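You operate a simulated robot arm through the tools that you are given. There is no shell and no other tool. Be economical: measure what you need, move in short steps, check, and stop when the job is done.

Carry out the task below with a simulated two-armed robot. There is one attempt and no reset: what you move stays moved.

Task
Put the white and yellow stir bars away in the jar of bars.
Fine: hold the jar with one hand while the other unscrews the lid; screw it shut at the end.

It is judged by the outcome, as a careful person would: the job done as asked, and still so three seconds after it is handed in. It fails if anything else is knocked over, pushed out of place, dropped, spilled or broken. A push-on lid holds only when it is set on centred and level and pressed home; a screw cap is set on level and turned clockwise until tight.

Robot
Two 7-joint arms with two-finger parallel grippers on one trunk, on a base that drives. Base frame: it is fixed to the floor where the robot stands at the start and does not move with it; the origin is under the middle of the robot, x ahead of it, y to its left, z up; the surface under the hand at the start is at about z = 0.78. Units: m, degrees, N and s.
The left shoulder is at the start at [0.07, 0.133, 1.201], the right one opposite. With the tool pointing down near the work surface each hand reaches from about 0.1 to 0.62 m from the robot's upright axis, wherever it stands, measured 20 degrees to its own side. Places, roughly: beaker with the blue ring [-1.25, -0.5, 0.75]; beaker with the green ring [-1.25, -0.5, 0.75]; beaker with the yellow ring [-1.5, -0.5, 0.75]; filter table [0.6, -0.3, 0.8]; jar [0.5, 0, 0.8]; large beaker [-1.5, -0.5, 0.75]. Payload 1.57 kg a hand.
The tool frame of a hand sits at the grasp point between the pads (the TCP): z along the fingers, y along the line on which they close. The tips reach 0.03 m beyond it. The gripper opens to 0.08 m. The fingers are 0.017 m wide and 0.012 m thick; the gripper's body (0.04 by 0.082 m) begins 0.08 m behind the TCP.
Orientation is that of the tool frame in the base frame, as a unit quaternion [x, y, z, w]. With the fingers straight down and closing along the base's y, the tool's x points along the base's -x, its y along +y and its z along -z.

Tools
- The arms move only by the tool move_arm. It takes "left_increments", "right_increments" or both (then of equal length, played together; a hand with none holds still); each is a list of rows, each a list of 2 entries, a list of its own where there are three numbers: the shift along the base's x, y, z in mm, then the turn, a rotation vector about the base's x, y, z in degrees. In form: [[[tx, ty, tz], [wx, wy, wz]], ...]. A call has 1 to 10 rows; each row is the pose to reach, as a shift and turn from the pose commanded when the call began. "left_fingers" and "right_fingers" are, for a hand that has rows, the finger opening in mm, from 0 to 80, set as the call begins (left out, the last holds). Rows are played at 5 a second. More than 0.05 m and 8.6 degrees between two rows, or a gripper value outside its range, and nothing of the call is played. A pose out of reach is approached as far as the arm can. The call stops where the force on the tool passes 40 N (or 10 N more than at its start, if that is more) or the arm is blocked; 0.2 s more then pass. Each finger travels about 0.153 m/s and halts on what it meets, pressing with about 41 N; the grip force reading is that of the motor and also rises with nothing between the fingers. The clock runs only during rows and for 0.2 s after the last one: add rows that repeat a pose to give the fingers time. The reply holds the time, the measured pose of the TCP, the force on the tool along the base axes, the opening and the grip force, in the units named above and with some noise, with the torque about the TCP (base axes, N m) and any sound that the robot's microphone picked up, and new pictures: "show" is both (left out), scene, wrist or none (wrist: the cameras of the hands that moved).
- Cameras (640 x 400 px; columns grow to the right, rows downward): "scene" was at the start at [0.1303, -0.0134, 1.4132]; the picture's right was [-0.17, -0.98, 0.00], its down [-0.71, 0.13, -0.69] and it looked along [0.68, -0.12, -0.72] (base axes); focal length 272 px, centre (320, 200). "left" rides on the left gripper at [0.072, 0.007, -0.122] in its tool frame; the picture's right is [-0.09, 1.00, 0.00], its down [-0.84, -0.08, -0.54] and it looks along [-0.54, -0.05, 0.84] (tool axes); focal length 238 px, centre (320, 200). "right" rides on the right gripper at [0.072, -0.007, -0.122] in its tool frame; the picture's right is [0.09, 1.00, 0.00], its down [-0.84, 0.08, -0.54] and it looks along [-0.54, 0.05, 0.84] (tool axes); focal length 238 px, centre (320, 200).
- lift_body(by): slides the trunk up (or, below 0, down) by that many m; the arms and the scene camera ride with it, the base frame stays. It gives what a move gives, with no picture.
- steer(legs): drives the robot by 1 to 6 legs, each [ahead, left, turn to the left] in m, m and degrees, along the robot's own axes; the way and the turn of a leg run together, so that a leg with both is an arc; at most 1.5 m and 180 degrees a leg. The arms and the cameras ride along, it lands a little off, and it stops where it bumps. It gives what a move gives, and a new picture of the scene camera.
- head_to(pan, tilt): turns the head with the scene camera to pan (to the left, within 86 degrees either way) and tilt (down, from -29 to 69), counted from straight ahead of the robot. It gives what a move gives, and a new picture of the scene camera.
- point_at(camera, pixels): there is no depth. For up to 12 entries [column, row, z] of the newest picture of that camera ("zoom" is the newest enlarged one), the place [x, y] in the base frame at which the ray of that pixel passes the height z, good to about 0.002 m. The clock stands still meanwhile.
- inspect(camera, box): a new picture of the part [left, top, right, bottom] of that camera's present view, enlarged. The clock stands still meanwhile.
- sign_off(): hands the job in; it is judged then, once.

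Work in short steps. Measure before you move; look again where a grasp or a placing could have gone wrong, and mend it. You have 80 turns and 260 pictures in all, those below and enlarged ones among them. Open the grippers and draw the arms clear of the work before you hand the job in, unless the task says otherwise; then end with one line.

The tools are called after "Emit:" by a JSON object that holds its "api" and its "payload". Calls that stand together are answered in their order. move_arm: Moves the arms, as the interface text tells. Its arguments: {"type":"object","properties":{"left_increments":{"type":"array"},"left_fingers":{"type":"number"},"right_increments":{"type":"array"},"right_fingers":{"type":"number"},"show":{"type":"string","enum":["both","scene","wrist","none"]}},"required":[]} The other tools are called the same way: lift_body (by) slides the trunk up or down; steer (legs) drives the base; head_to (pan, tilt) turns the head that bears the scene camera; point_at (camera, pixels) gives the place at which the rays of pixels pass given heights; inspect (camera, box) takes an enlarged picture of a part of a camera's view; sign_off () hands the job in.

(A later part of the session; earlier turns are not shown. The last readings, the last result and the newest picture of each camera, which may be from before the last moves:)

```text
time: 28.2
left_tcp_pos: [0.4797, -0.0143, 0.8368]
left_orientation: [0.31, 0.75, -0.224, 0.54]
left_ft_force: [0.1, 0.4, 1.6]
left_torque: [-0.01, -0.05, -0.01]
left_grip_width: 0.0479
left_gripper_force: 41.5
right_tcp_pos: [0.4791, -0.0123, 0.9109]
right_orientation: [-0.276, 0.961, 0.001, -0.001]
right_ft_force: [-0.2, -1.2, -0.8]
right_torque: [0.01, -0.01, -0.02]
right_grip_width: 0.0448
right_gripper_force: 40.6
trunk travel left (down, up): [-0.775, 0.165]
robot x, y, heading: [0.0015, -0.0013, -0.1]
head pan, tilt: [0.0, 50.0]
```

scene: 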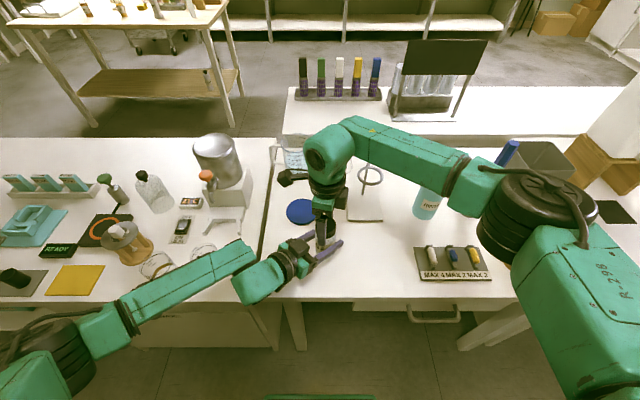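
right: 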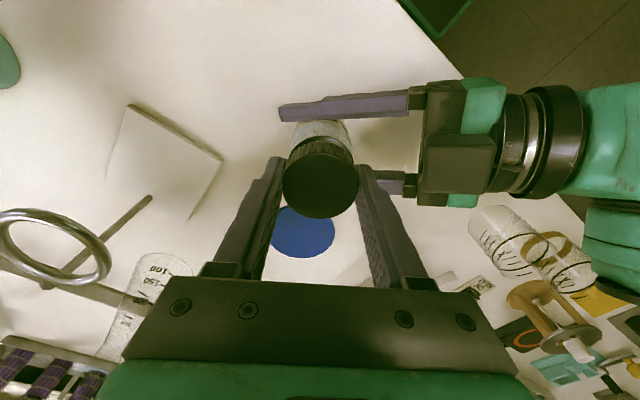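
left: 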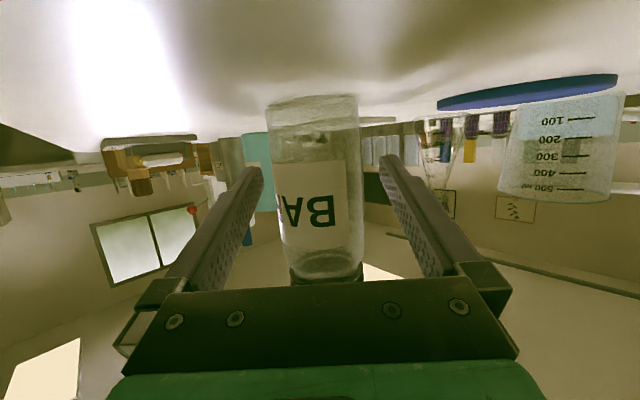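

No resistance: the lid is free. I lift it clear and look.

Emit:
{"api": "move_arm", "payload": {"right_increments": [[[0, 0, 40], [0, 0, 0]], [[0, 0, 80], [0, 0, 0]], [[0, 0, 120], [0, 0, 0]], [[0, 0, 120], [0, 0, 0]]], "show": "both"}}

Emit:
{"api": "inspect", "payload": {"camera": "scene", "box": [260, 150, 390, 290]}}

```text
time: 29.2
left_tcp_pos: [0.4803, -0.0129, 0.8378]
left_orientation: [0.309, 0.75, -0.224, 0.54]
left_ft_force: [-0.9, -0.3, 1.5]
left_torque: [0.0, -0.02, 0.03]
left_grip_width: 0.0477
left_gripper_force: 41.3
right_tcp_pos: [0.4805, -0.0114, 1.0308]
right_orientation: [-0.276, 0.961, 0.0, 0.0]
right_ft_force: [-0.1, 0.2, -0.5]
right_torque: [0.0, 0.0, 0.0]
right_grip_width: 0.0444
right_gripper_force: 41.0
trunk travel left (down, up): [-0.775, 0.165]
robot x, y, heading: [-0.0011, -0.0003, -0.1]
head pan, tilt: [0.0, 50.0]
```

scene: 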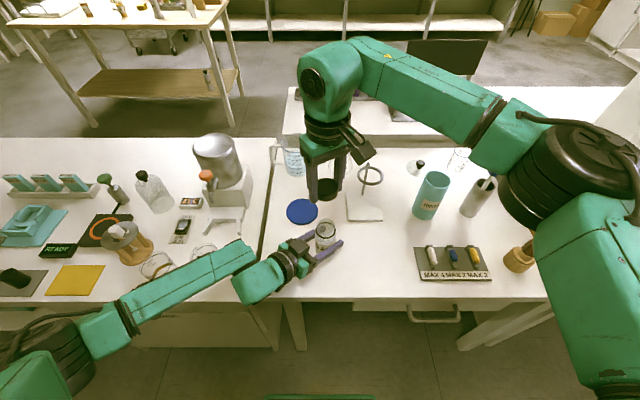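
right: 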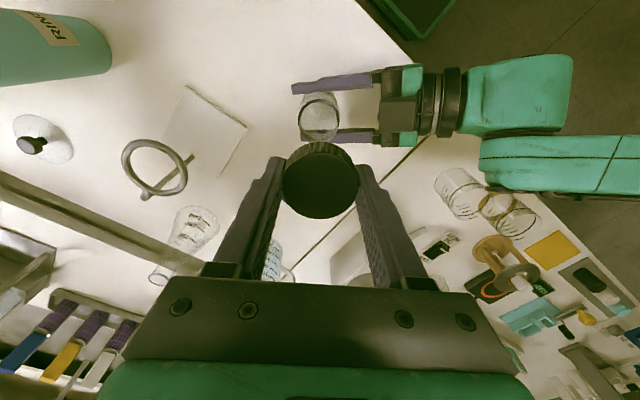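

```text
2.86 times, centred on (325, 220) of scene
```

zoom: 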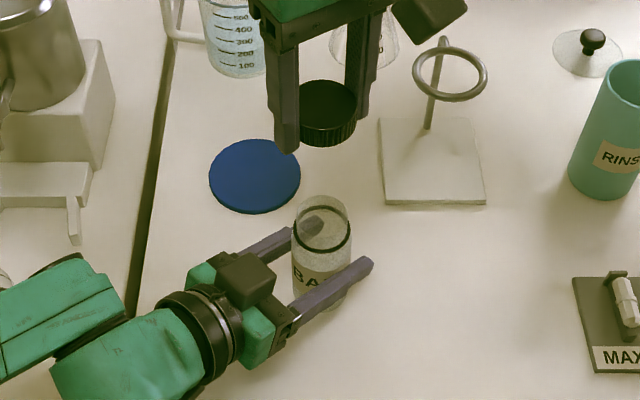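

The lid is off in the right hand. I carry it to the clear spot at about (0.47,-0.145) and lower it near the table.

Emit:
{"api": "move_arm", "payload": {"right_increments": [[[-3, -45, 0], [0, 0, 0]], [[-6, -90, 0], [0, 0, 0]], [[-10, -133, 0], [0, 0, 0]], [[-10, -133, -45], [0, 0, 0]], [[-10, -133, -90], [0, 0, 0]], [[-10, -133, -135], [0, 0, 0]], [[-10, -133, -175], [0, 0, 0]], [[-10, -133, -205], [0, 0, 0]], [[-10, -133, -205], [0, 0, 0]]], "show": "both"}}

Emit:
{"api": "inspect", "payload": {"camera": "scene", "box": [290, 170, 450, 290]}}

```text
time: 31.2
left_tcp_pos: [0.4805, -0.0135, 0.8375]
left_orientation: [0.31, 0.75, -0.224, 0.54]
left_ft_force: [0.0, 0.5, 1.5]
left_torque: [0.01, -0.03, 0.0]
left_grip_width: 0.0476
left_gripper_force: 41.1
right_tcp_pos: [0.4695, -0.1436, 0.9053]
right_orientation: [-0.274, 0.962, -0.001, 0.0]
right_ft_force: [-0.1, 0.8, 0.2]
right_torque: [0.02, -0.02, -0.04]
right_grip_width: 0.0445
right_gripper_force: 41.0
right hand out of reach, approached as far as the arm can: row 6, 7, 8, 9
trunk travel left (down, up): [-0.775, 0.165]
robot x, y, heading: [-0.0014, -0.0004, 0.0]
head pan, tilt: [0.0, 50.0]
```

scene: 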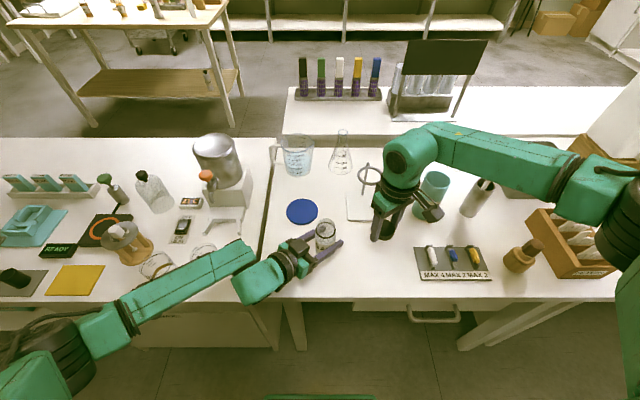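
right: 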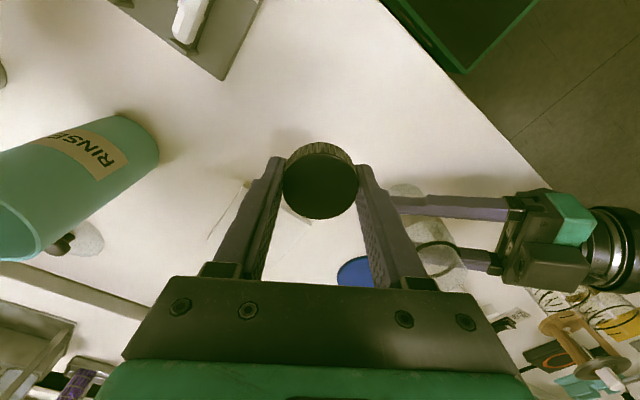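

```text
3.33 times, centred on (370, 230) of scene
```

zoom: 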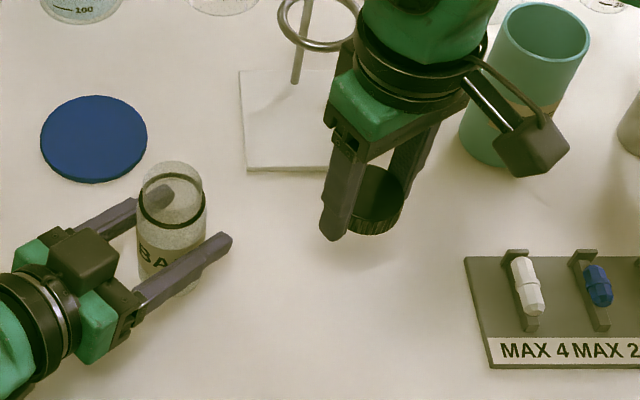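

The wrist limit stopped the descent at z 0.905. I turn the hand back clockwise to relax it, then descend.

Emit:
{"api": "move_arm", "payload": {"right_increments": [[[0, 0, 0], [0, 0, -8]], [[0, 0, 0], [0, 0, -16]], [[0, 0, 0], [0, 0, -24]], [[0, 0, 0], [0, 0, -32]], [[0, 0, 0], [0, 0, -40]], [[0, 0, 0], [0, 0, -48]], [[0, 0, 0], [0, 0, -48]]], "show": "none"}}

```text
time: 32.8
left_tcp_pos: [0.4801, -0.0135, 0.8372]
left_orientation: [0.31, 0.75, -0.224, 0.54]
left_ft_force: [0.0, -0.1, 1.7]
left_torque: [0.03, -0.03, 0.0]
left_grip_width: 0.0476
left_gripper_force: 40.8
right_tcp_pos: [0.4674, -0.1464, 0.9061]
right_orientation: [0.14, 0.99, 0.001, 0.0]
right_ft_force: [0.1, -0.4, 0.1]
right_torque: [0.02, 0.03, 0.0]
right_grip_width: 0.0447
right_gripper_force: 40.7
trunk travel left (down, up): [-0.775, 0.165]
robot x, y, heading: [-0.0027, 0.002, -0.0]
head pan, tilt: [0.0, 50.0]
```

Commanded pose is clipped to the actual one, so I can descend from here in small steps watching force.

Emit:
{"api": "move_arm", "payload": {"right_increments": [[[0, 0, -40], [0, 0, 0]], [[0, 0, -75], [0, 0, 0]], [[0, 0, -88], [0, 0, 0]], [[0, 0, -91], [0, 0, 0]], [[0, 0, -91], [0, 0, 0]]], "show": "both"}}

Emit:
{"api": "inspect", "payload": {"camera": "scene", "box": [310, 190, 450, 290]}}

```text
time: 34.0
left_tcp_pos: [0.4794, -0.0138, 0.8363]
left_orientation: [0.309, 0.75, -0.223, 0.54]
left_ft_force: [-0.4, -0.5, 1.0]
left_torque: [-0.03, -0.02, 0.0]
left_grip_width: 0.0474
left_gripper_force: 41.1
right_tcp_pos: [0.4687, -0.1469, 0.8158]
right_orientation: [0.14, 0.99, 0.001, 0.0]
right_ft_force: [0.2, -0.7, 0.0]
right_torque: [0.0, 0.03, -0.01]
right_grip_width: 0.0443
right_gripper_force: 40.8
trunk travel left (down, up): [-0.775, 0.165]
robot x, y, heading: [0.0016, 0.0015, 0.2]
head pan, tilt: [0.0, 50.0]
```

scene: 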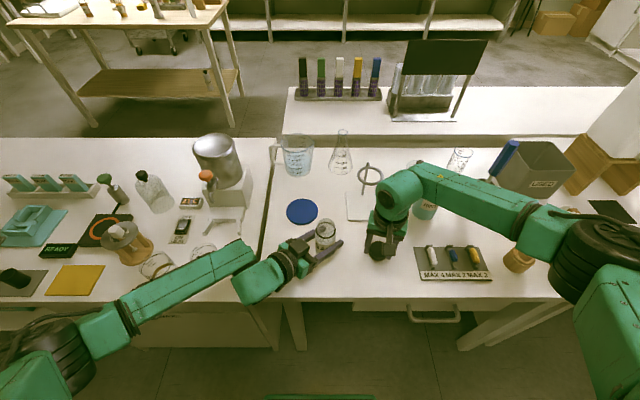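
right: 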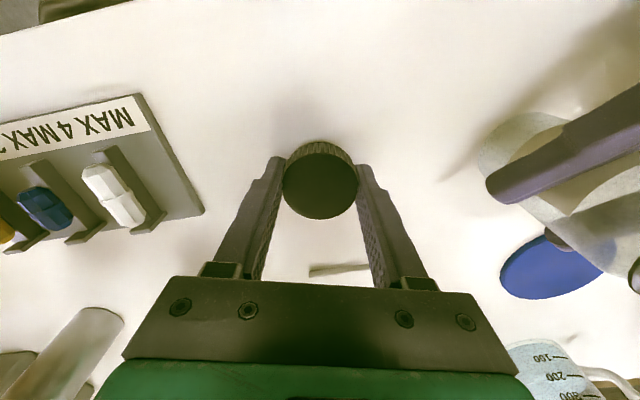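

```text
4.00 times, centred on (380, 240) of scene
```

zoom: 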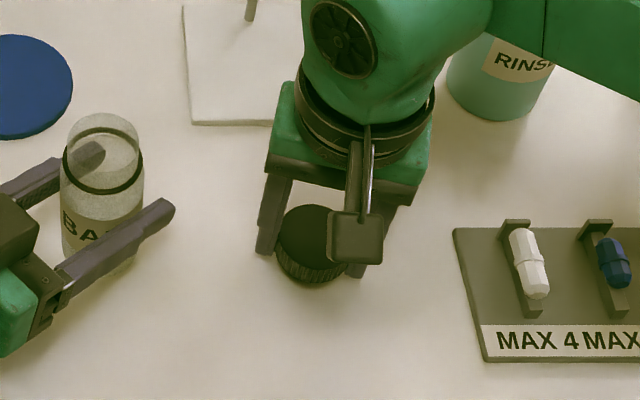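

No contact yet at z 0.816. I lower in small steps until force appears.

Emit:
{"api": "move_arm", "payload": {"right_increments": [[[0, 0, -2], [0, 0, 0]], [[0, 0, -3], [0, 0, 0]], [[0, 0, -4], [0, 0, 0]]], "show": "none"}}

```text
time: 34.8
left_tcp_pos: [0.4794, -0.0133, 0.8369]
left_orientation: [0.311, 0.75, -0.224, 0.539]
left_ft_force: [-0.2, -1.1, 0.6]
left_torque: [-0.02, -0.01, -0.02]
left_grip_width: 0.0474
left_gripper_force: 40.7
right_tcp_pos: [0.4666, -0.1461, 0.8136]
right_orientation: [0.139, 0.99, 0.0, 0.0]
right_ft_force: [0.6, -0.5, -0.6]
right_torque: [-0.02, 0.02, -0.02]
right_grip_width: 0.0445
right_gripper_force: 41.4
trunk travel left (down, up): [-0.775, 0.165]
robot x, y, heading: [-0.0004, 0.0005, 0.0]
head pan, tilt: [0.0, 50.0]
```

Emit:
{"api": "move_arm", "payload": {"right_increments": [[[0, 0, -1], [0, 0, 0]], [[0, 0, -2], [0, 0, 0]], [[0, 0, -3], [0, 0, 0]]], "show": "wrist"}}

```text
time: 35.6
left_tcp_pos: [0.4785, -0.0125, 0.8375]
left_orientation: [0.31, 0.75, -0.224, 0.539]
left_ft_force: [0.2, 0.9, -0.2]
left_torque: [-0.03, -0.02, 0.01]
left_grip_width: 0.0476
left_gripper_force: 40.8
right_tcp_pos: [0.4678, -0.1472, 0.8101]
right_orientation: [0.138, 0.99, 0.0, 0.0]
right_ft_force: [-1.2, -1.1, 3.0]
right_torque: [-0.03, 0.05, 0.0]
right_grip_width: 0.0447
right_gripper_force: 40.6
trunk travel left (down, up): [-0.775, 0.165]
robot x, y, heading: [0.0014, 0.0017, 0.3]
head pan, tilt: [0.0, 50.0]
```

right: 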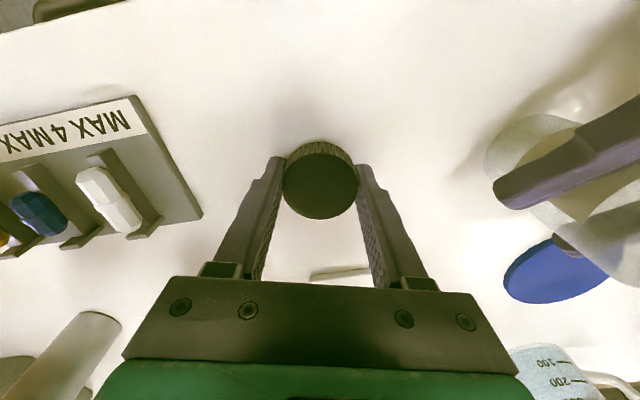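

Light table contact (3 N). I release the lid and rise straight up.

Emit:
{"api": "move_arm", "payload": {"right_increments": [[[0, 0, 0.5], [0, 0, 0]], [[0, 0, 0.5], [0, 0, 0]], [[0, 0, 40], [0, 0, 0]], [[0, 0, 80], [0, 0, 0]], [[0, 0, 120], [0, 0, 0]], [[0, 0, 120], [0, 0, 0]]], "right_fingers": 70, "show": "both"}}

Emit:
{"api": "inspect", "payload": {"camera": "right", "box": [80, 30, 400, 230]}}

```text
time: 37.0
left_tcp_pos: [0.4798, -0.0137, 0.8355]
left_orientation: [0.31, 0.749, -0.224, 0.54]
left_ft_force: [-1.0, 0.5, 0.4]
left_torque: [0.02, 0.0, 0.0]
left_grip_width: 0.0475
left_gripper_force: 41.1
right_tcp_pos: [0.4703, -0.1483, 0.9293]
right_orientation: [0.14, 0.99, 0.0, 0.0]
right_ft_force: [0.2, -0.2, 0.9]
right_torque: [-0.02, 0.01, 0.02]
right_grip_width: 0.0701
right_gripper_force: 0.0
trunk travel left (down, up): [-0.775, 0.165]
robot x, y, heading: [-0.0019, -0.0006, -0.0]
head pan, tilt: [0.0, 50.0]
```

scene: 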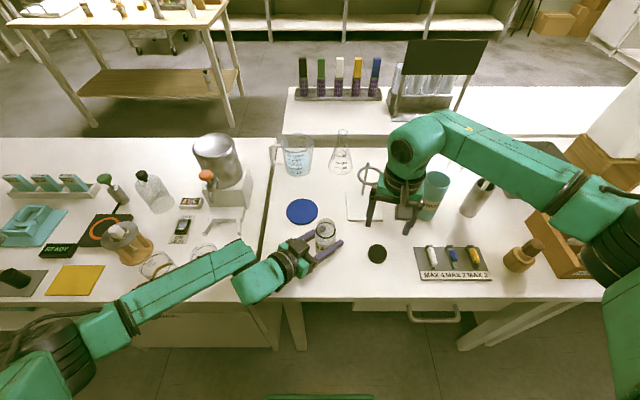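
right: 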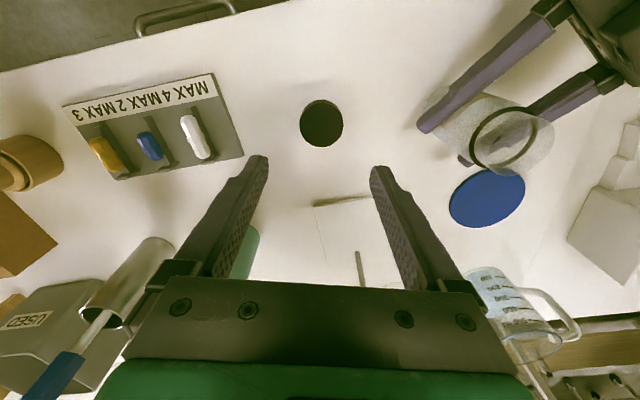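

```text
2.00 times, centred on (240, 130) of right
```

zoom: 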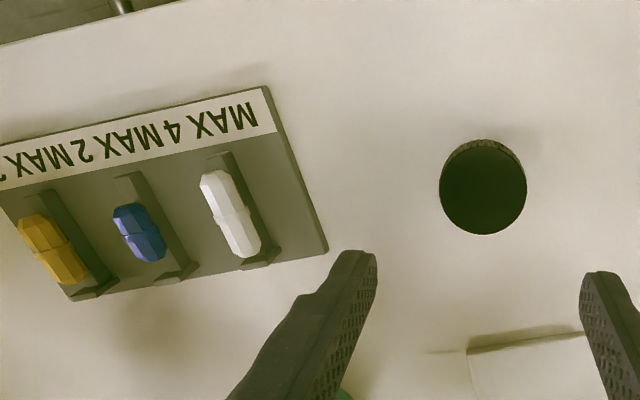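

The lid stands level at (377,253) in the scene. Next I bring the right hand, yaw 0, above the white bar to measure it closely.

Emit:
{"api": "move_arm", "payload": {"right_increments": [[[-8, -42, 5], [0, 0, 8]], [[-18, -85, 5], [0, 0, 16]], [[-27, -127, 5], [0, 0, 16]], [[-27, -127, 5], [0, 0, 16]]], "right_fingers": 50, "show": "both"}}

Emit:
{"api": "inspect", "payload": {"camera": "right", "box": [240, 80, 400, 180]}}

Emit:
{"api": "inspect", "payload": {"camera": "scene", "box": [400, 230, 496, 290]}}

```text
time: 38.0
left_tcp_pos: [0.4799, -0.0137, 0.8373]
left_orientation: [0.31, 0.75, -0.225, 0.539]
left_ft_force: [-0.1, -0.2, 1.7]
left_torque: [-0.03, 0.03, -0.01]
left_grip_width: 0.0472
left_gripper_force: 40.8
right_tcp_pos: [0.4443, -0.2747, 0.9364]
right_orientation: [-0.001, 1.0, 0.0, 0.0]
right_ft_force: [0.1, -0.6, -0.3]
right_torque: [-0.04, 0.01, -0.01]
right_grip_width: 0.0502
right_gripper_force: 0.1
trunk travel left (down, up): [-0.775, 0.165]
robot x, y, heading: [-0.0005, -0.0006, 0.3]
head pan, tilt: [0.0, 50.0]
```

scene: 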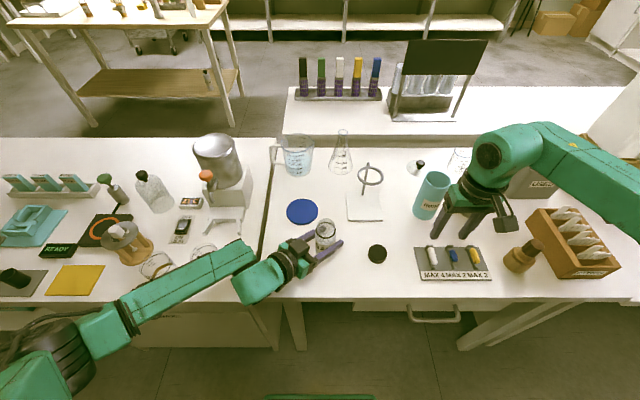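
right: 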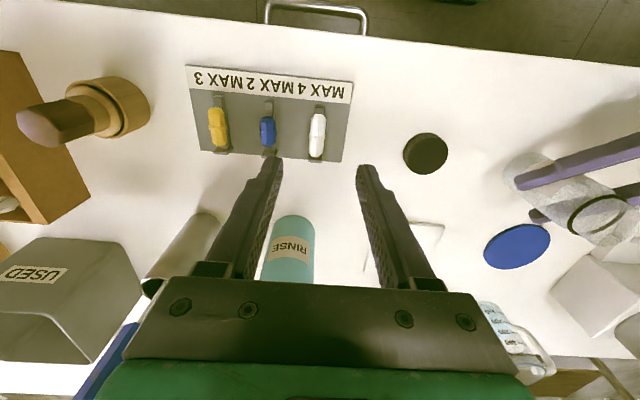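

```text
4.00 times, centred on (320, 130) of right
```

zoom: 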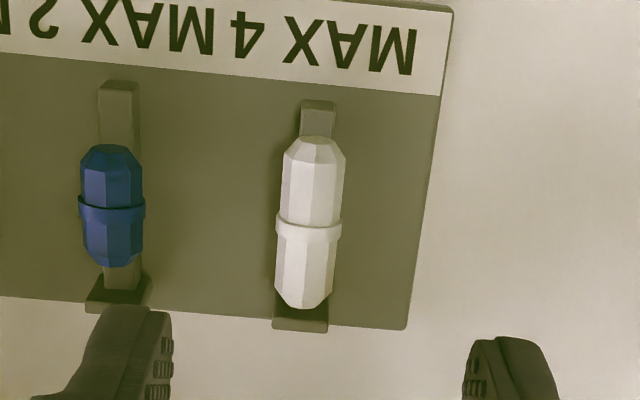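

```text
6.67 times, centred on (448, 260) of scene
```

zoom: 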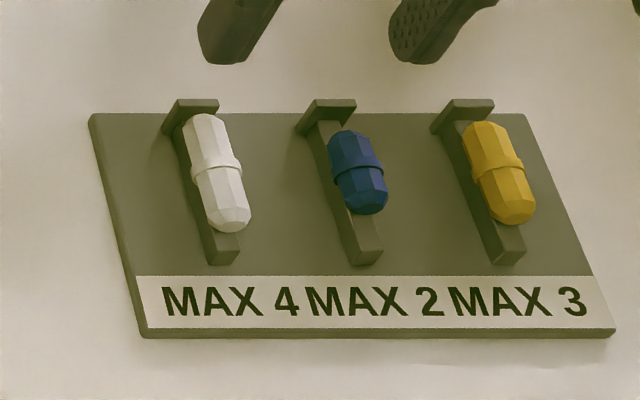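

I triangulate the bars' rings from both views.

Emit:
{"api": "point_at", "payload": {"camera": "right", "pixels": [[317.2, 136.2, 0.8], [317.2, 136.2, 0.82], [217.5, 128, 0.8], [217.5, 128, 0.82], [317, 114.5, 0.81], [316, 157, 0.81], [425, 150, 0.79]]}}

Emit:
{"api": "point_at", "payload": {"camera": "scene", "pixels": [[432.6, 255.4, 0.8], [432.6, 255.4, 0.82], [474.5, 254.8, 0.8], [474.5, 254.8, 0.82]]}}

```text
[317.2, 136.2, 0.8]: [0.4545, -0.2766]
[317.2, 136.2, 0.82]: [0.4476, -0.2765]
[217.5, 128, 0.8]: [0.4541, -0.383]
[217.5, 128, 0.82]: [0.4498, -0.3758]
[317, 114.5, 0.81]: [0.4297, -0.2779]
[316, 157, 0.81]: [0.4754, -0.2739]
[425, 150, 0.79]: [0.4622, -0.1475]
```

```text
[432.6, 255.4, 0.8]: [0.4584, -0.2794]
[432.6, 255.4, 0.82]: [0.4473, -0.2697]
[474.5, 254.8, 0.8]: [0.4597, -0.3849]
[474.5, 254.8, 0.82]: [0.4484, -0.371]
```

White bar: ring near (0.451,-0.276), centre z≈0.807. I descend to TCP z≈0.828 at x≈0.442 (gripping the near half).

Emit:
{"api": "move_arm", "payload": {"right_increments": [[[-2, -1.5, -45], [0, 0, 0]], [[-2, -1.5, -85], [0, 0, 0]], [[-2, -1.5, -100], [0, 0, 0]], [[-2, -1.5, -107], [0, 0, 0]], [[-2, -1.5, -107], [0, 0, 0]]], "show": "both"}}

Emit:
{"api": "inspect", "payload": {"camera": "right", "box": [220, 100, 420, 225]}}

```text
time: 39.2
left_tcp_pos: [0.4799, -0.0136, 0.8356]
left_orientation: [0.31, 0.75, -0.224, 0.54]
left_ft_force: [-0.1, 0.6, 0.8]
left_torque: [0.0, -0.05, 0.03]
left_grip_width: 0.0477
left_gripper_force: 41.0
right_tcp_pos: [0.4384, -0.2745, 0.8282]
right_orientation: [-0.001, 1.0, 0.0, 0.0]
right_ft_force: [-0.4, -0.2, 0.7]
right_torque: [-0.01, -0.01, -0.01]
right_grip_width: 0.05
right_gripper_force: 0.0
trunk travel left (down, up): [-0.775, 0.165]
robot x, y, heading: [0.0018, -0.0023, -0.2]
head pan, tilt: [0.0, 50.0]
```

scene: 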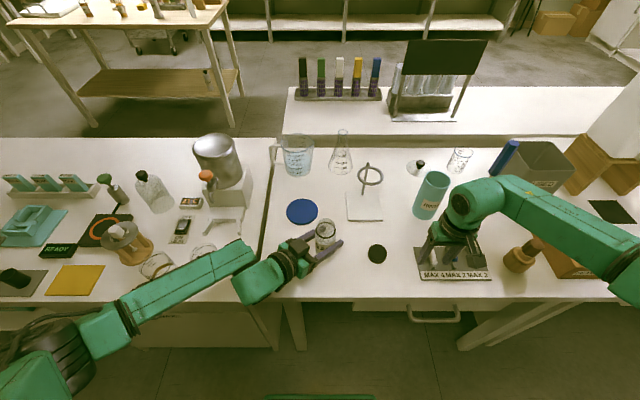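
right: 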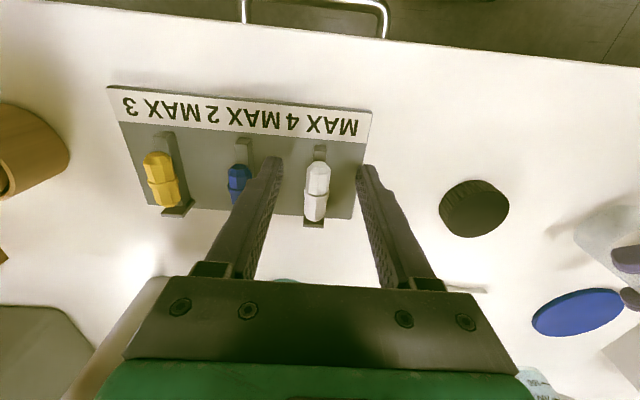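

```text
3.20 times, centred on (320, 162) of right
```

zoom: 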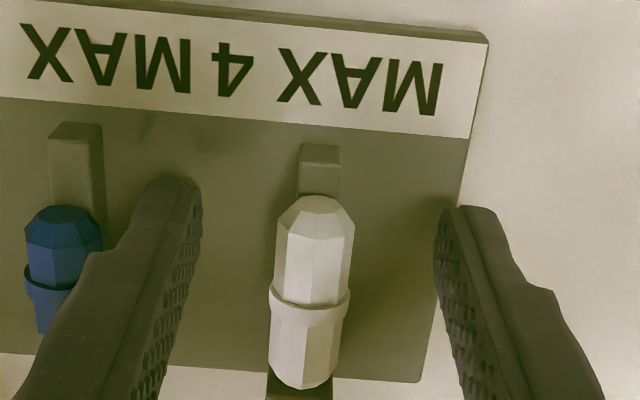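

The fingers straddle the near half of the white bar. I close.

Emit:
{"api": "move_arm", "payload": {"right_increments": [[[0, 0, 0], [0, 0, 0]], [[0, 0, 0], [0, 0, 0]], [[0, 0, 0], [0, 0, 0]]], "right_fingers": 4, "show": "none"}}

Emit:
{"api": "move_arm", "payload": {"right_increments": [[[0, 0, 15], [0, 0, 0]], [[0, 0, 50], [0, 0, 0]], [[0, 0, 90], [0, 0, 0]], [[0, 0, 130], [0, 0, 0]], [[0, 0, 130], [0, 0, 0]]], "show": "both"}}

```text
time: 40.0
left_tcp_pos: [0.4792, -0.0147, 0.8363]
left_orientation: [0.31, 0.75, -0.224, 0.54]
left_ft_force: [0.5, 0.2, 0.7]
left_torque: [-0.01, -0.03, -0.02]
left_grip_width: 0.0475
left_gripper_force: 40.9
right_tcp_pos: [0.4385, -0.2753, 0.8283]
right_orientation: [0.0, 1.0, -0.001, 0.0]
right_ft_force: [-0.6, -0.1, -0.4]
right_torque: [-0.01, -0.01, 0.0]
right_grip_width: 0.0135
right_gripper_force: 29.7
trunk travel left (down, up): [-0.775, 0.165]
robot x, y, heading: [-0.0007, -0.0017, -0.0]
head pan, tilt: [0.0, 50.0]
```

```text
time: 41.2
left_tcp_pos: [0.4791, -0.0132, 0.8371]
left_orientation: [0.31, 0.75, -0.224, 0.54]
left_ft_force: [-0.7, 1.3, 1.1]
left_torque: [0.04, 0.01, 0.02]
left_grip_width: 0.0475
left_gripper_force: 41.8
right_tcp_pos: [0.4368, -0.2771, 0.958]
right_orientation: [-0.001, 1.0, 0.0, 0.0]
right_ft_force: [-0.6, -0.6, 0.6]
right_torque: [-0.02, 0.01, 0.02]
right_grip_width: 0.0135
right_gripper_force: 30.0
trunk travel left (down, up): [-0.775, 0.165]
robot x, y, heading: [0.0008, -0.0001, 0.1]
head pan, tilt: [0.0, 50.0]
```

scene: 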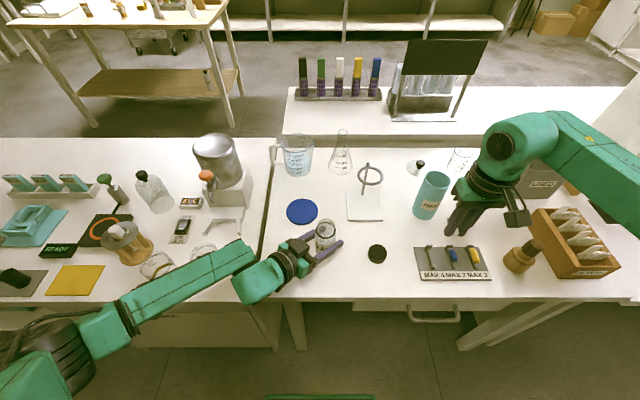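
right: 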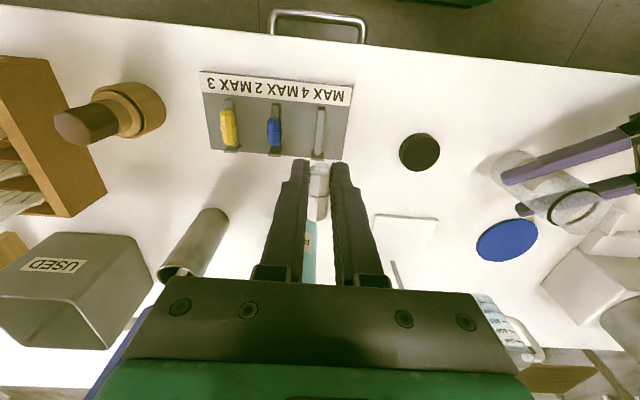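

White bar is held and the rack is undisturbed. I lift and pitch the hand so the bar turns toward vertical.

Emit:
{"api": "move_arm", "payload": {"right_increments": [[[0, 5, 30], [0, -8, 0]], [[0, 10, 60], [0, -16, 0]], [[0, 15, 80], [0, -24, 0]], [[0, 20, 90], [0, -32, 0]], [[0, 25, 100], [0, -40, 0]], [[0, 30, 100], [0, -48, 0]], [[0, 40, 100], [0, -56, 0]], [[0, 50, 100], [0, -64, 0]], [[0, 55, 100], [0, -70, 0]], [[0, 55, 100], [0, -70, 0]]], "show": "both"}}

```text
time: 43.4
left_tcp_pos: [0.4802, -0.0148, 0.8367]
left_orientation: [0.31, 0.75, -0.224, 0.54]
left_ft_force: [-0.1, -0.3, -0.6]
left_torque: [-0.02, 0.0, 0.03]
left_grip_width: 0.0476
left_gripper_force: 40.8
right_tcp_pos: [0.4493, -0.2465, 1.0573]
right_orientation: [0.007, 0.845, -0.016, 0.535]
right_ft_force: [0.1, 0.2, -0.2]
right_torque: [-0.02, 0.0, 0.03]
right_grip_width: 0.0132
right_gripper_force: 29.5
right hand out of reach, approached as far as the arm can: row 8, 9, 10
trunk travel left (down, up): [-0.775, 0.165]
robot x, y, heading: [0.0014, -0.0014, -0.0]
head pan, tilt: [0.0, 50.0]
```

scene: 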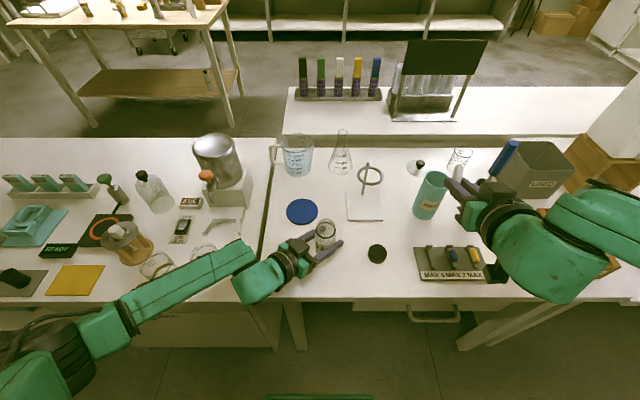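
right: 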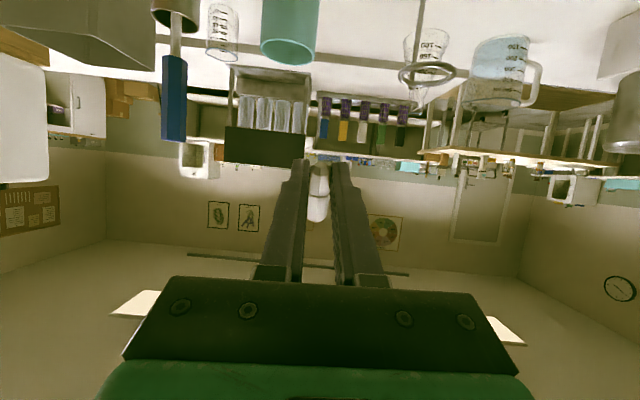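

Pitch is at ~65°, enough. I yaw +45° and carry the bar to a point above the jar mouth.

Emit:
{"api": "move_arm", "payload": {"right_increments": [[[0, 30, 0], [0, 0, 7.5]], [[0, 60, 0], [0, 0, 15]], [[0, 90, 0], [0, 0, 22.5]], [[0, 120, 0], [0, 0, 30]], [[3, 150, -10], [0, 0, 37.5]], [[5, 180, -30], [0, 0, 45]], [[8, 212, -60], [0, 0, 45]], [[8, 212, -60], [0, 0, 45]]], "show": "both"}}

Emit:
{"api": "inspect", "payload": {"camera": "scene", "box": [250, 180, 410, 280]}}

```text
time: 45.2
left_tcp_pos: [0.4796, -0.0128, 0.8369]
left_orientation: [0.311, 0.75, -0.224, 0.539]
left_ft_force: [0.1, 0.7, -0.2]
left_torque: [0.0, 0.0, 0.04]
left_grip_width: 0.0474
left_gripper_force: 40.7
right_tcp_pos: [0.4584, -0.0368, 0.9962]
right_orientation: [-0.316, 0.784, 0.19, 0.5]
right_ft_force: [0.5, 0.1, -0.6]
right_torque: [0.01, -0.03, 0.01]
right_grip_width: 0.0133
right_gripper_force: 29.4
trunk travel left (down, up): [-0.775, 0.165]
robot x, y, heading: [-0.0008, -0.0019, 0.0]
head pan, tilt: [0.0, 50.0]
```

scene: 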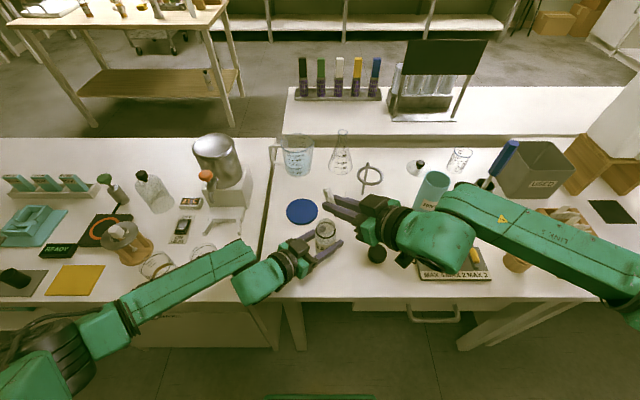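
right: 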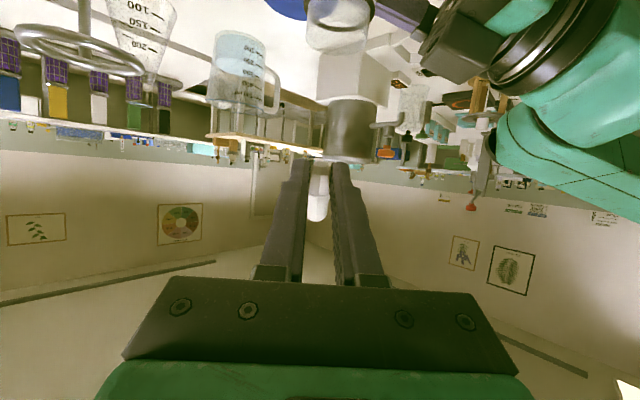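

```text
4.00 times, centred on (330, 230) of scene
```

zoom: 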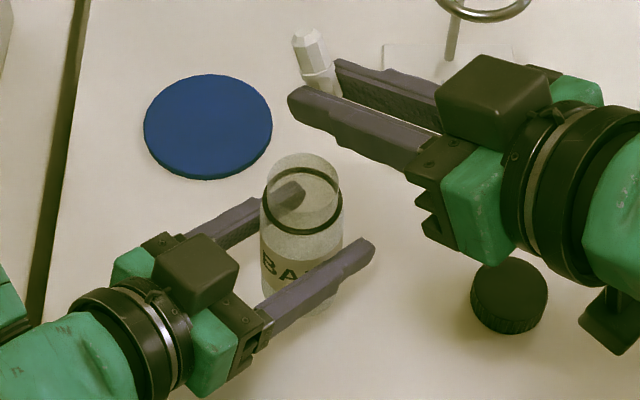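

The free half of the bar points up (the hand's x-axis turned downward), so released as is the fingers would meet the rim first. I back off upward and roll the hand about its finger axis so the long end points down.

Emit:
{"api": "move_arm", "payload": {"right_increments": [[[-10, -20, 30], [0, 0, 0]], [[-20, -40, 60], [5.1, 5.1, -3.4]], [[-20, -60, 70], [10.3, 10.3, -6.8]], [[-20, -60, 70], [15.4, 15.4, -10.2]], [[-20, -60, 70], [20.5, 20.5, -13.5]], [[-20, -60, 70], [25.6, 25.6, -16.9]], [[-20, -60, 70], [30.8, 30.8, -20.3]], [[-20, -60, 70], [35.9, 35.9, -23.7]], [[-20, -60, 70], [41, 41, -27.1]], [[-20, -60, 70], [46.2, 46.2, -30.5]]], "show": "both"}}

```text
time: 47.4
left_tcp_pos: [0.4803, -0.0132, 0.8365]
left_orientation: [0.31, 0.75, -0.224, 0.54]
left_ft_force: [0.4, -0.7, 0.2]
left_torque: [0.01, -0.02, 0.01]
left_grip_width: 0.0476
left_gripper_force: 40.9
right_tcp_pos: [0.437, -0.0944, 1.068]
right_orientation: [0.2, 0.829, 0.445, 0.274]
right_ft_force: [0.3, 0.2, 0.0]
right_torque: [-0.01, -0.02, 0.02]
right_grip_width: 0.0133
right_gripper_force: 29.9
trunk travel left (down, up): [-0.775, 0.165]
robot x, y, heading: [-0.0035, -0.0016, -0.1]
head pan, tilt: [0.0, 50.0]
```

scene: 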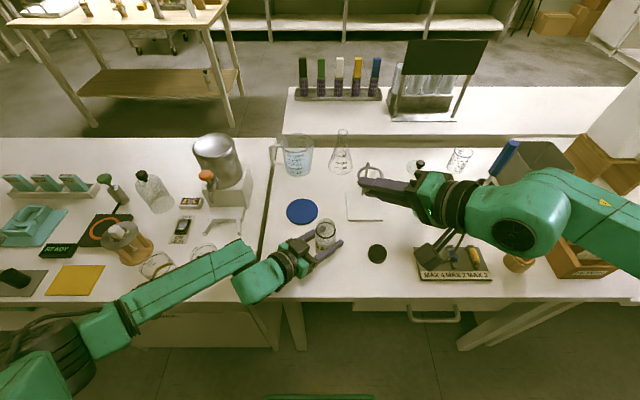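
right: 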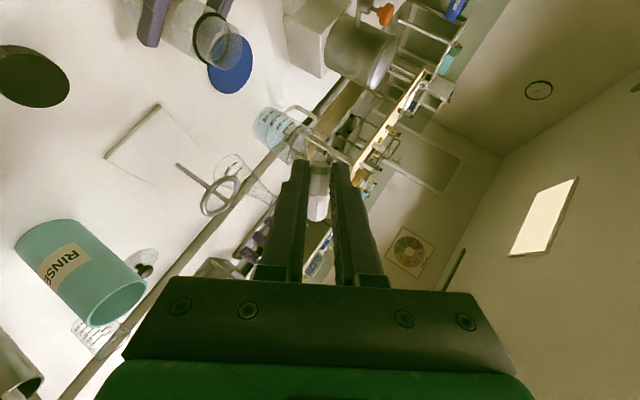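

The roll works (72° so far). I continue the roll.

Emit:
{"api": "move_arm", "payload": {"right_increments": [[[0, 0, 0], [5.1, 5.1, -3.4]], [[0, 0, 0], [10.3, 10.3, -6.8]], [[0, 0, 0], [15.4, 15.4, -10.2]], [[0, 0, 0], [20.5, 20.5, -13.5]], [[0, 0, 0], [25.6, 25.6, -16.9]], [[0, 0, 0], [30.8, 30.8, -20.3]], [[0, 0, 0], [35.9, 35.9, -23.7]], [[0, 0, 0], [41, 41, -27.1]], [[0, 0, 0], [46.2, 46.2, -30.5]], [[0, 0, 0], [51.3, 51.3, -33.8]]], "show": "none"}}

Emit:
{"api": "move_arm", "payload": {"right_increments": [[[0, 0, 0], [5.1, 5.1, -3.4]], [[0, 0, 0], [10.3, 10.3, -6.8]], [[0, 0, 0], [15.4, 15.4, -10.2]], [[0, 0, 0], [18, 18, -11.9]], [[0, 0, 0], [18, 18, -11.9]]], "show": "both"}}

Emit:
{"api": "inspect", "payload": {"camera": "scene", "box": [270, 150, 430, 270]}}

```text
time: 49.6
left_tcp_pos: [0.4806, -0.0121, 0.8361]
left_orientation: [0.31, 0.75, -0.224, 0.54]
left_ft_force: [-0.1, 0.1, 0.0]
left_torque: [-0.01, -0.02, 0.01]
left_grip_width: 0.0472
left_gripper_force: 41.0
right_tcp_pos: [0.4382, -0.0935, 1.0683]
right_orientation: [0.675, 0.511, 0.525, -0.094]
right_ft_force: [0.6, 0.2, -0.1]
right_torque: [-0.04, 0.02, 0.02]
right_grip_width: 0.0133
right_gripper_force: 29.5
trunk travel left (down, up): [-0.775, 0.165]
robot x, y, heading: [0.0007, -0.0015, 0.0]
head pan, tilt: [0.0, 50.0]
```

```text
time: 50.8
left_tcp_pos: [0.4799, -0.0138, 0.837]
left_orientation: [0.31, 0.75, -0.224, 0.54]
left_ft_force: [0.4, 0.9, 0.3]
left_torque: [0.0, -0.02, -0.03]
left_grip_width: 0.0476
left_gripper_force: 40.6
right_tcp_pos: [0.4366, -0.0945, 1.0666]
right_orientation: [0.774, 0.331, 0.493, -0.221]
right_ft_force: [0.0, -0.4, -1.0]
right_torque: [0.01, -0.02, -0.04]
right_grip_width: 0.0129
right_gripper_force: 30.0
trunk travel left (down, up): [-0.775, 0.165]
robot x, y, heading: [-0.0006, 0.0013, -0.0]
head pan, tilt: [0.0, 50.0]
```

scene: 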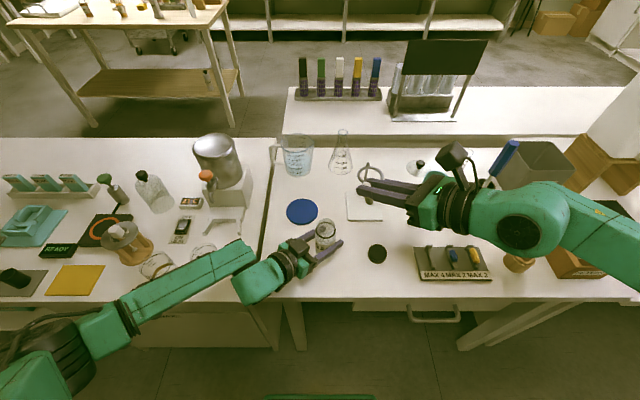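
right: 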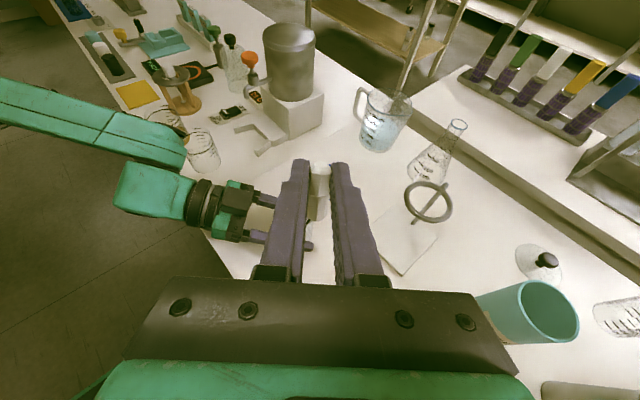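

```text
3.33 times, centred on (350, 210) of scene
```

zoom: 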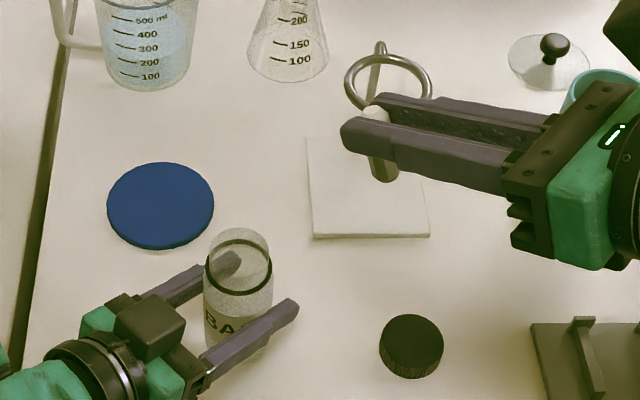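

The bar's long end now points down, leaning 25°. I move to just above the mouth (bar tip ~12 mm over the rim) and check.

Emit:
{"api": "move_arm", "payload": {"right_increments": [[[10, 25, -25], [0, 0, 0]], [[20, 50, -50], [0, 0, 0]], [[30, 65, -80], [0, 0, 0]], [[38, 76.5, -100], [0, 0, 0]], [[38, 76.5, -118], [0, 0, 0]], [[38, 76.5, -118], [0, 0, 0]]], "show": "both"}}

Emit:
{"api": "inspect", "payload": {"camera": "scene", "box": [280, 190, 376, 270]}}

Emit:
{"api": "inspect", "payload": {"camera": "right", "box": [240, 140, 400, 260]}}

Emit:
{"api": "inspect", "payload": {"camera": "left", "box": [200, 200, 440, 350]}}

```text
time: 52.2
left_tcp_pos: [0.4805, -0.0146, 0.8372]
left_orientation: [0.31, 0.75, -0.224, 0.539]
left_ft_force: [-0.3, -0.6, -0.7]
left_torque: [-0.03, 0.01, 0.02]
left_grip_width: 0.0475
left_gripper_force: 40.7
right_tcp_pos: [0.4741, -0.0178, 0.9504]
right_orientation: [0.774, 0.33, 0.494, -0.22]
right_ft_force: [0.1, -0.5, -0.1]
right_torque: [0.01, 0.01, -0.01]
right_grip_width: 0.0133
right_gripper_force: 30.1
trunk travel left (down, up): [-0.775, 0.165]
robot x, y, heading: [0.0026, -0.0011, 0.1]
head pan, tilt: [0.0, 50.0]
```

scene: 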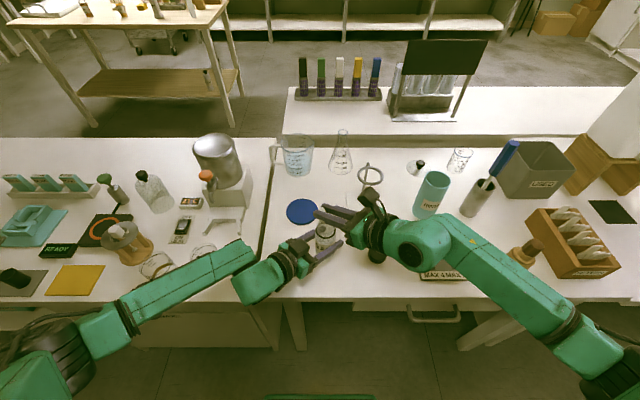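
right: 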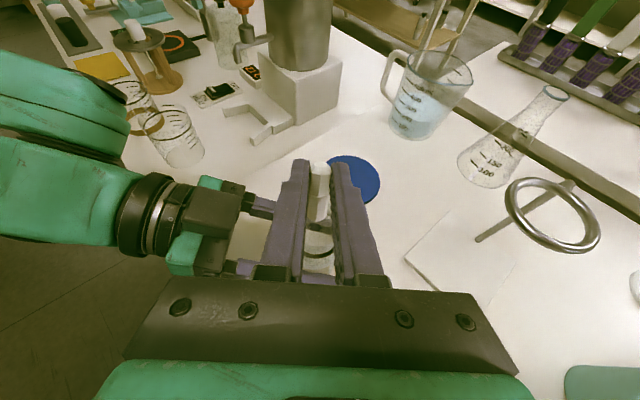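

```text
5.00 times, centred on (328, 230) of scene
```

zoom: 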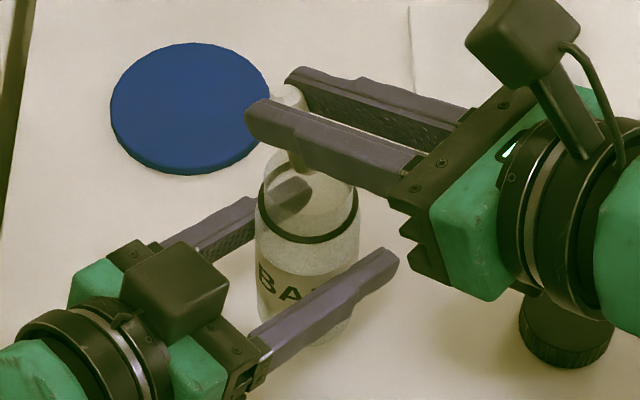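

```text
3.33 times, centred on (320, 200) of right
```

zoom: 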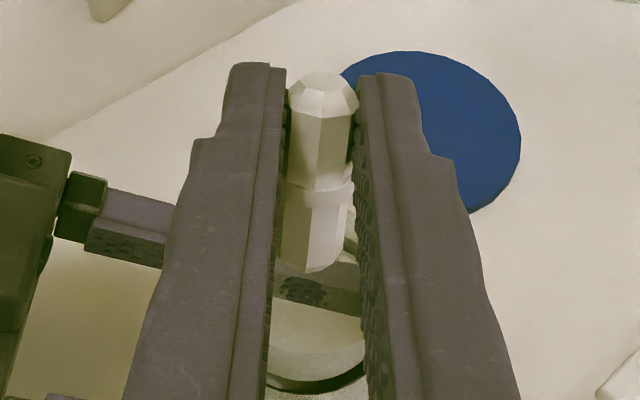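

```text
2.67 times, centred on (320, 275) of left
```

zoom: 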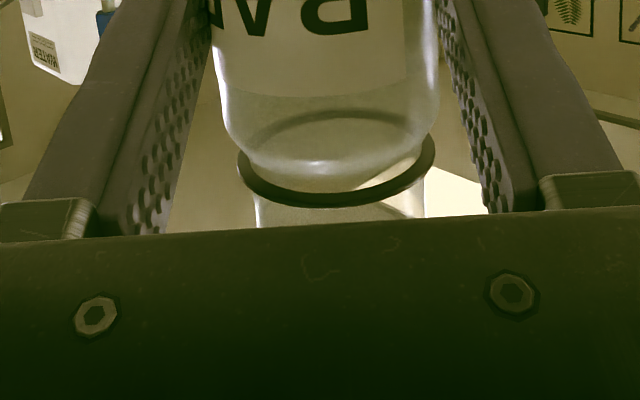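

I check where the bar's lower tip and the jar's collar project.

Emit:
{"api": "point_at", "payload": {"camera": "right", "pixels": [[315.5, 220, 0.905], [315.5, 220, 0.91], [317, 256.5, 0.872], [320, 168, 0.95]]}}

Emit:
{"api": "inspect", "payload": {"camera": "scene", "box": [310, 205, 350, 255]}}

```text
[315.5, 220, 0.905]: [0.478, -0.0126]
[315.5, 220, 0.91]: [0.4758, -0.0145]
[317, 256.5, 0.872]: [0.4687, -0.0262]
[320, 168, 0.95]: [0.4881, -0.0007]
```

```text
8.00 times, centred on (330, 230) of scene
```

zoom: 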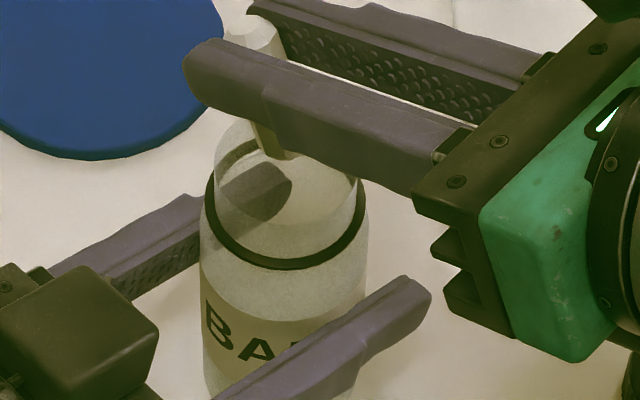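

Bar tip at ≈(0.477,-0.0135), over the mouth centre. I lower it 30 mm into the mouth.

Emit:
{"api": "move_arm", "payload": {"right_increments": [[[0.5, 0, -12], [0, 0, 0]], [[1, 0, -22], [0, 0, 0]], [[1, 0, -31], [0, 0, 0]], [[1, 0, -31], [0, 0, 0]]], "show": "wrist"}}

Emit:
{"api": "inspect", "payload": {"camera": "scene", "box": [300, 205, 364, 255]}}

Emit:
{"api": "inspect", "payload": {"camera": "left", "box": [200, 200, 440, 350]}}

```text
time: 53.2
left_tcp_pos: [0.4796, -0.0133, 0.8363]
left_orientation: [0.311, 0.749, -0.225, 0.539]
left_ft_force: [0.7, 0.1, -0.3]
left_torque: [0.01, 0.01, -0.02]
left_grip_width: 0.0478
left_gripper_force: 40.4
right_tcp_pos: [0.4774, -0.018, 0.9196]
right_orientation: [0.774, 0.331, 0.493, -0.22]
right_ft_force: [-0.5, 0.8, -1.1]
right_torque: [0.0, 0.0, 0.01]
right_grip_width: 0.0132
right_gripper_force: 30.3
trunk travel left (down, up): [-0.775, 0.165]
robot x, y, heading: [0.0015, 0.0, -0.1]
head pan, tilt: [0.0, 50.0]
```

right: 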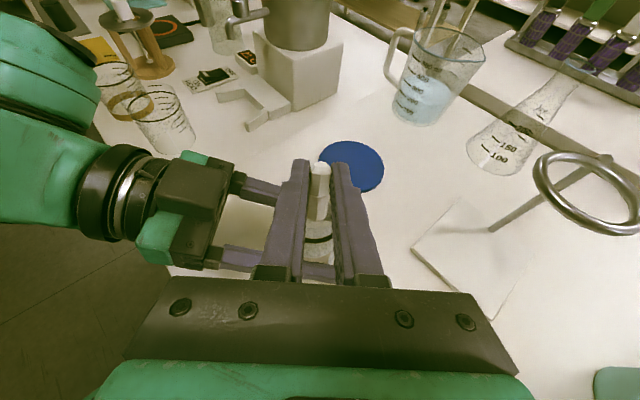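

```text
8.00 times, centred on (332, 230) of scene
```

zoom: 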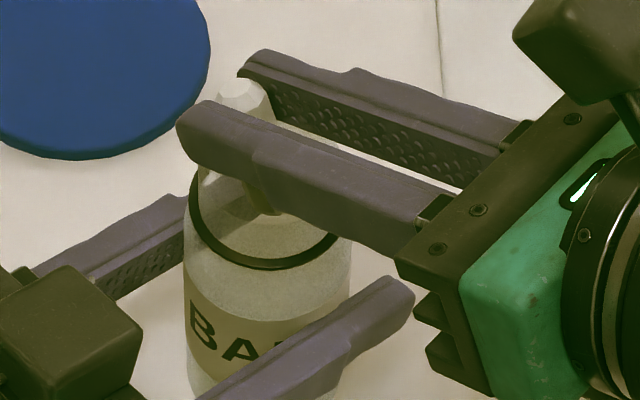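

```text
2.67 times, centred on (320, 275) of left
```

zoom: 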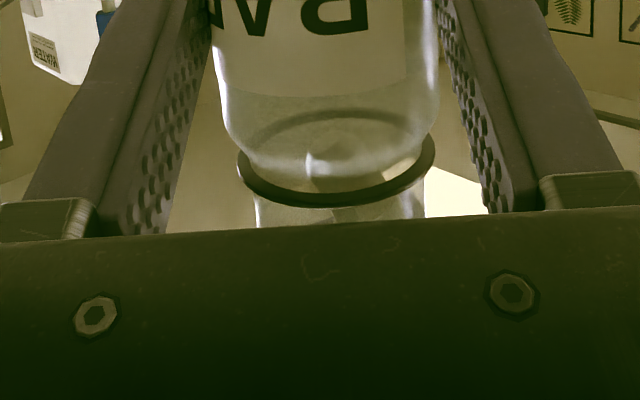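

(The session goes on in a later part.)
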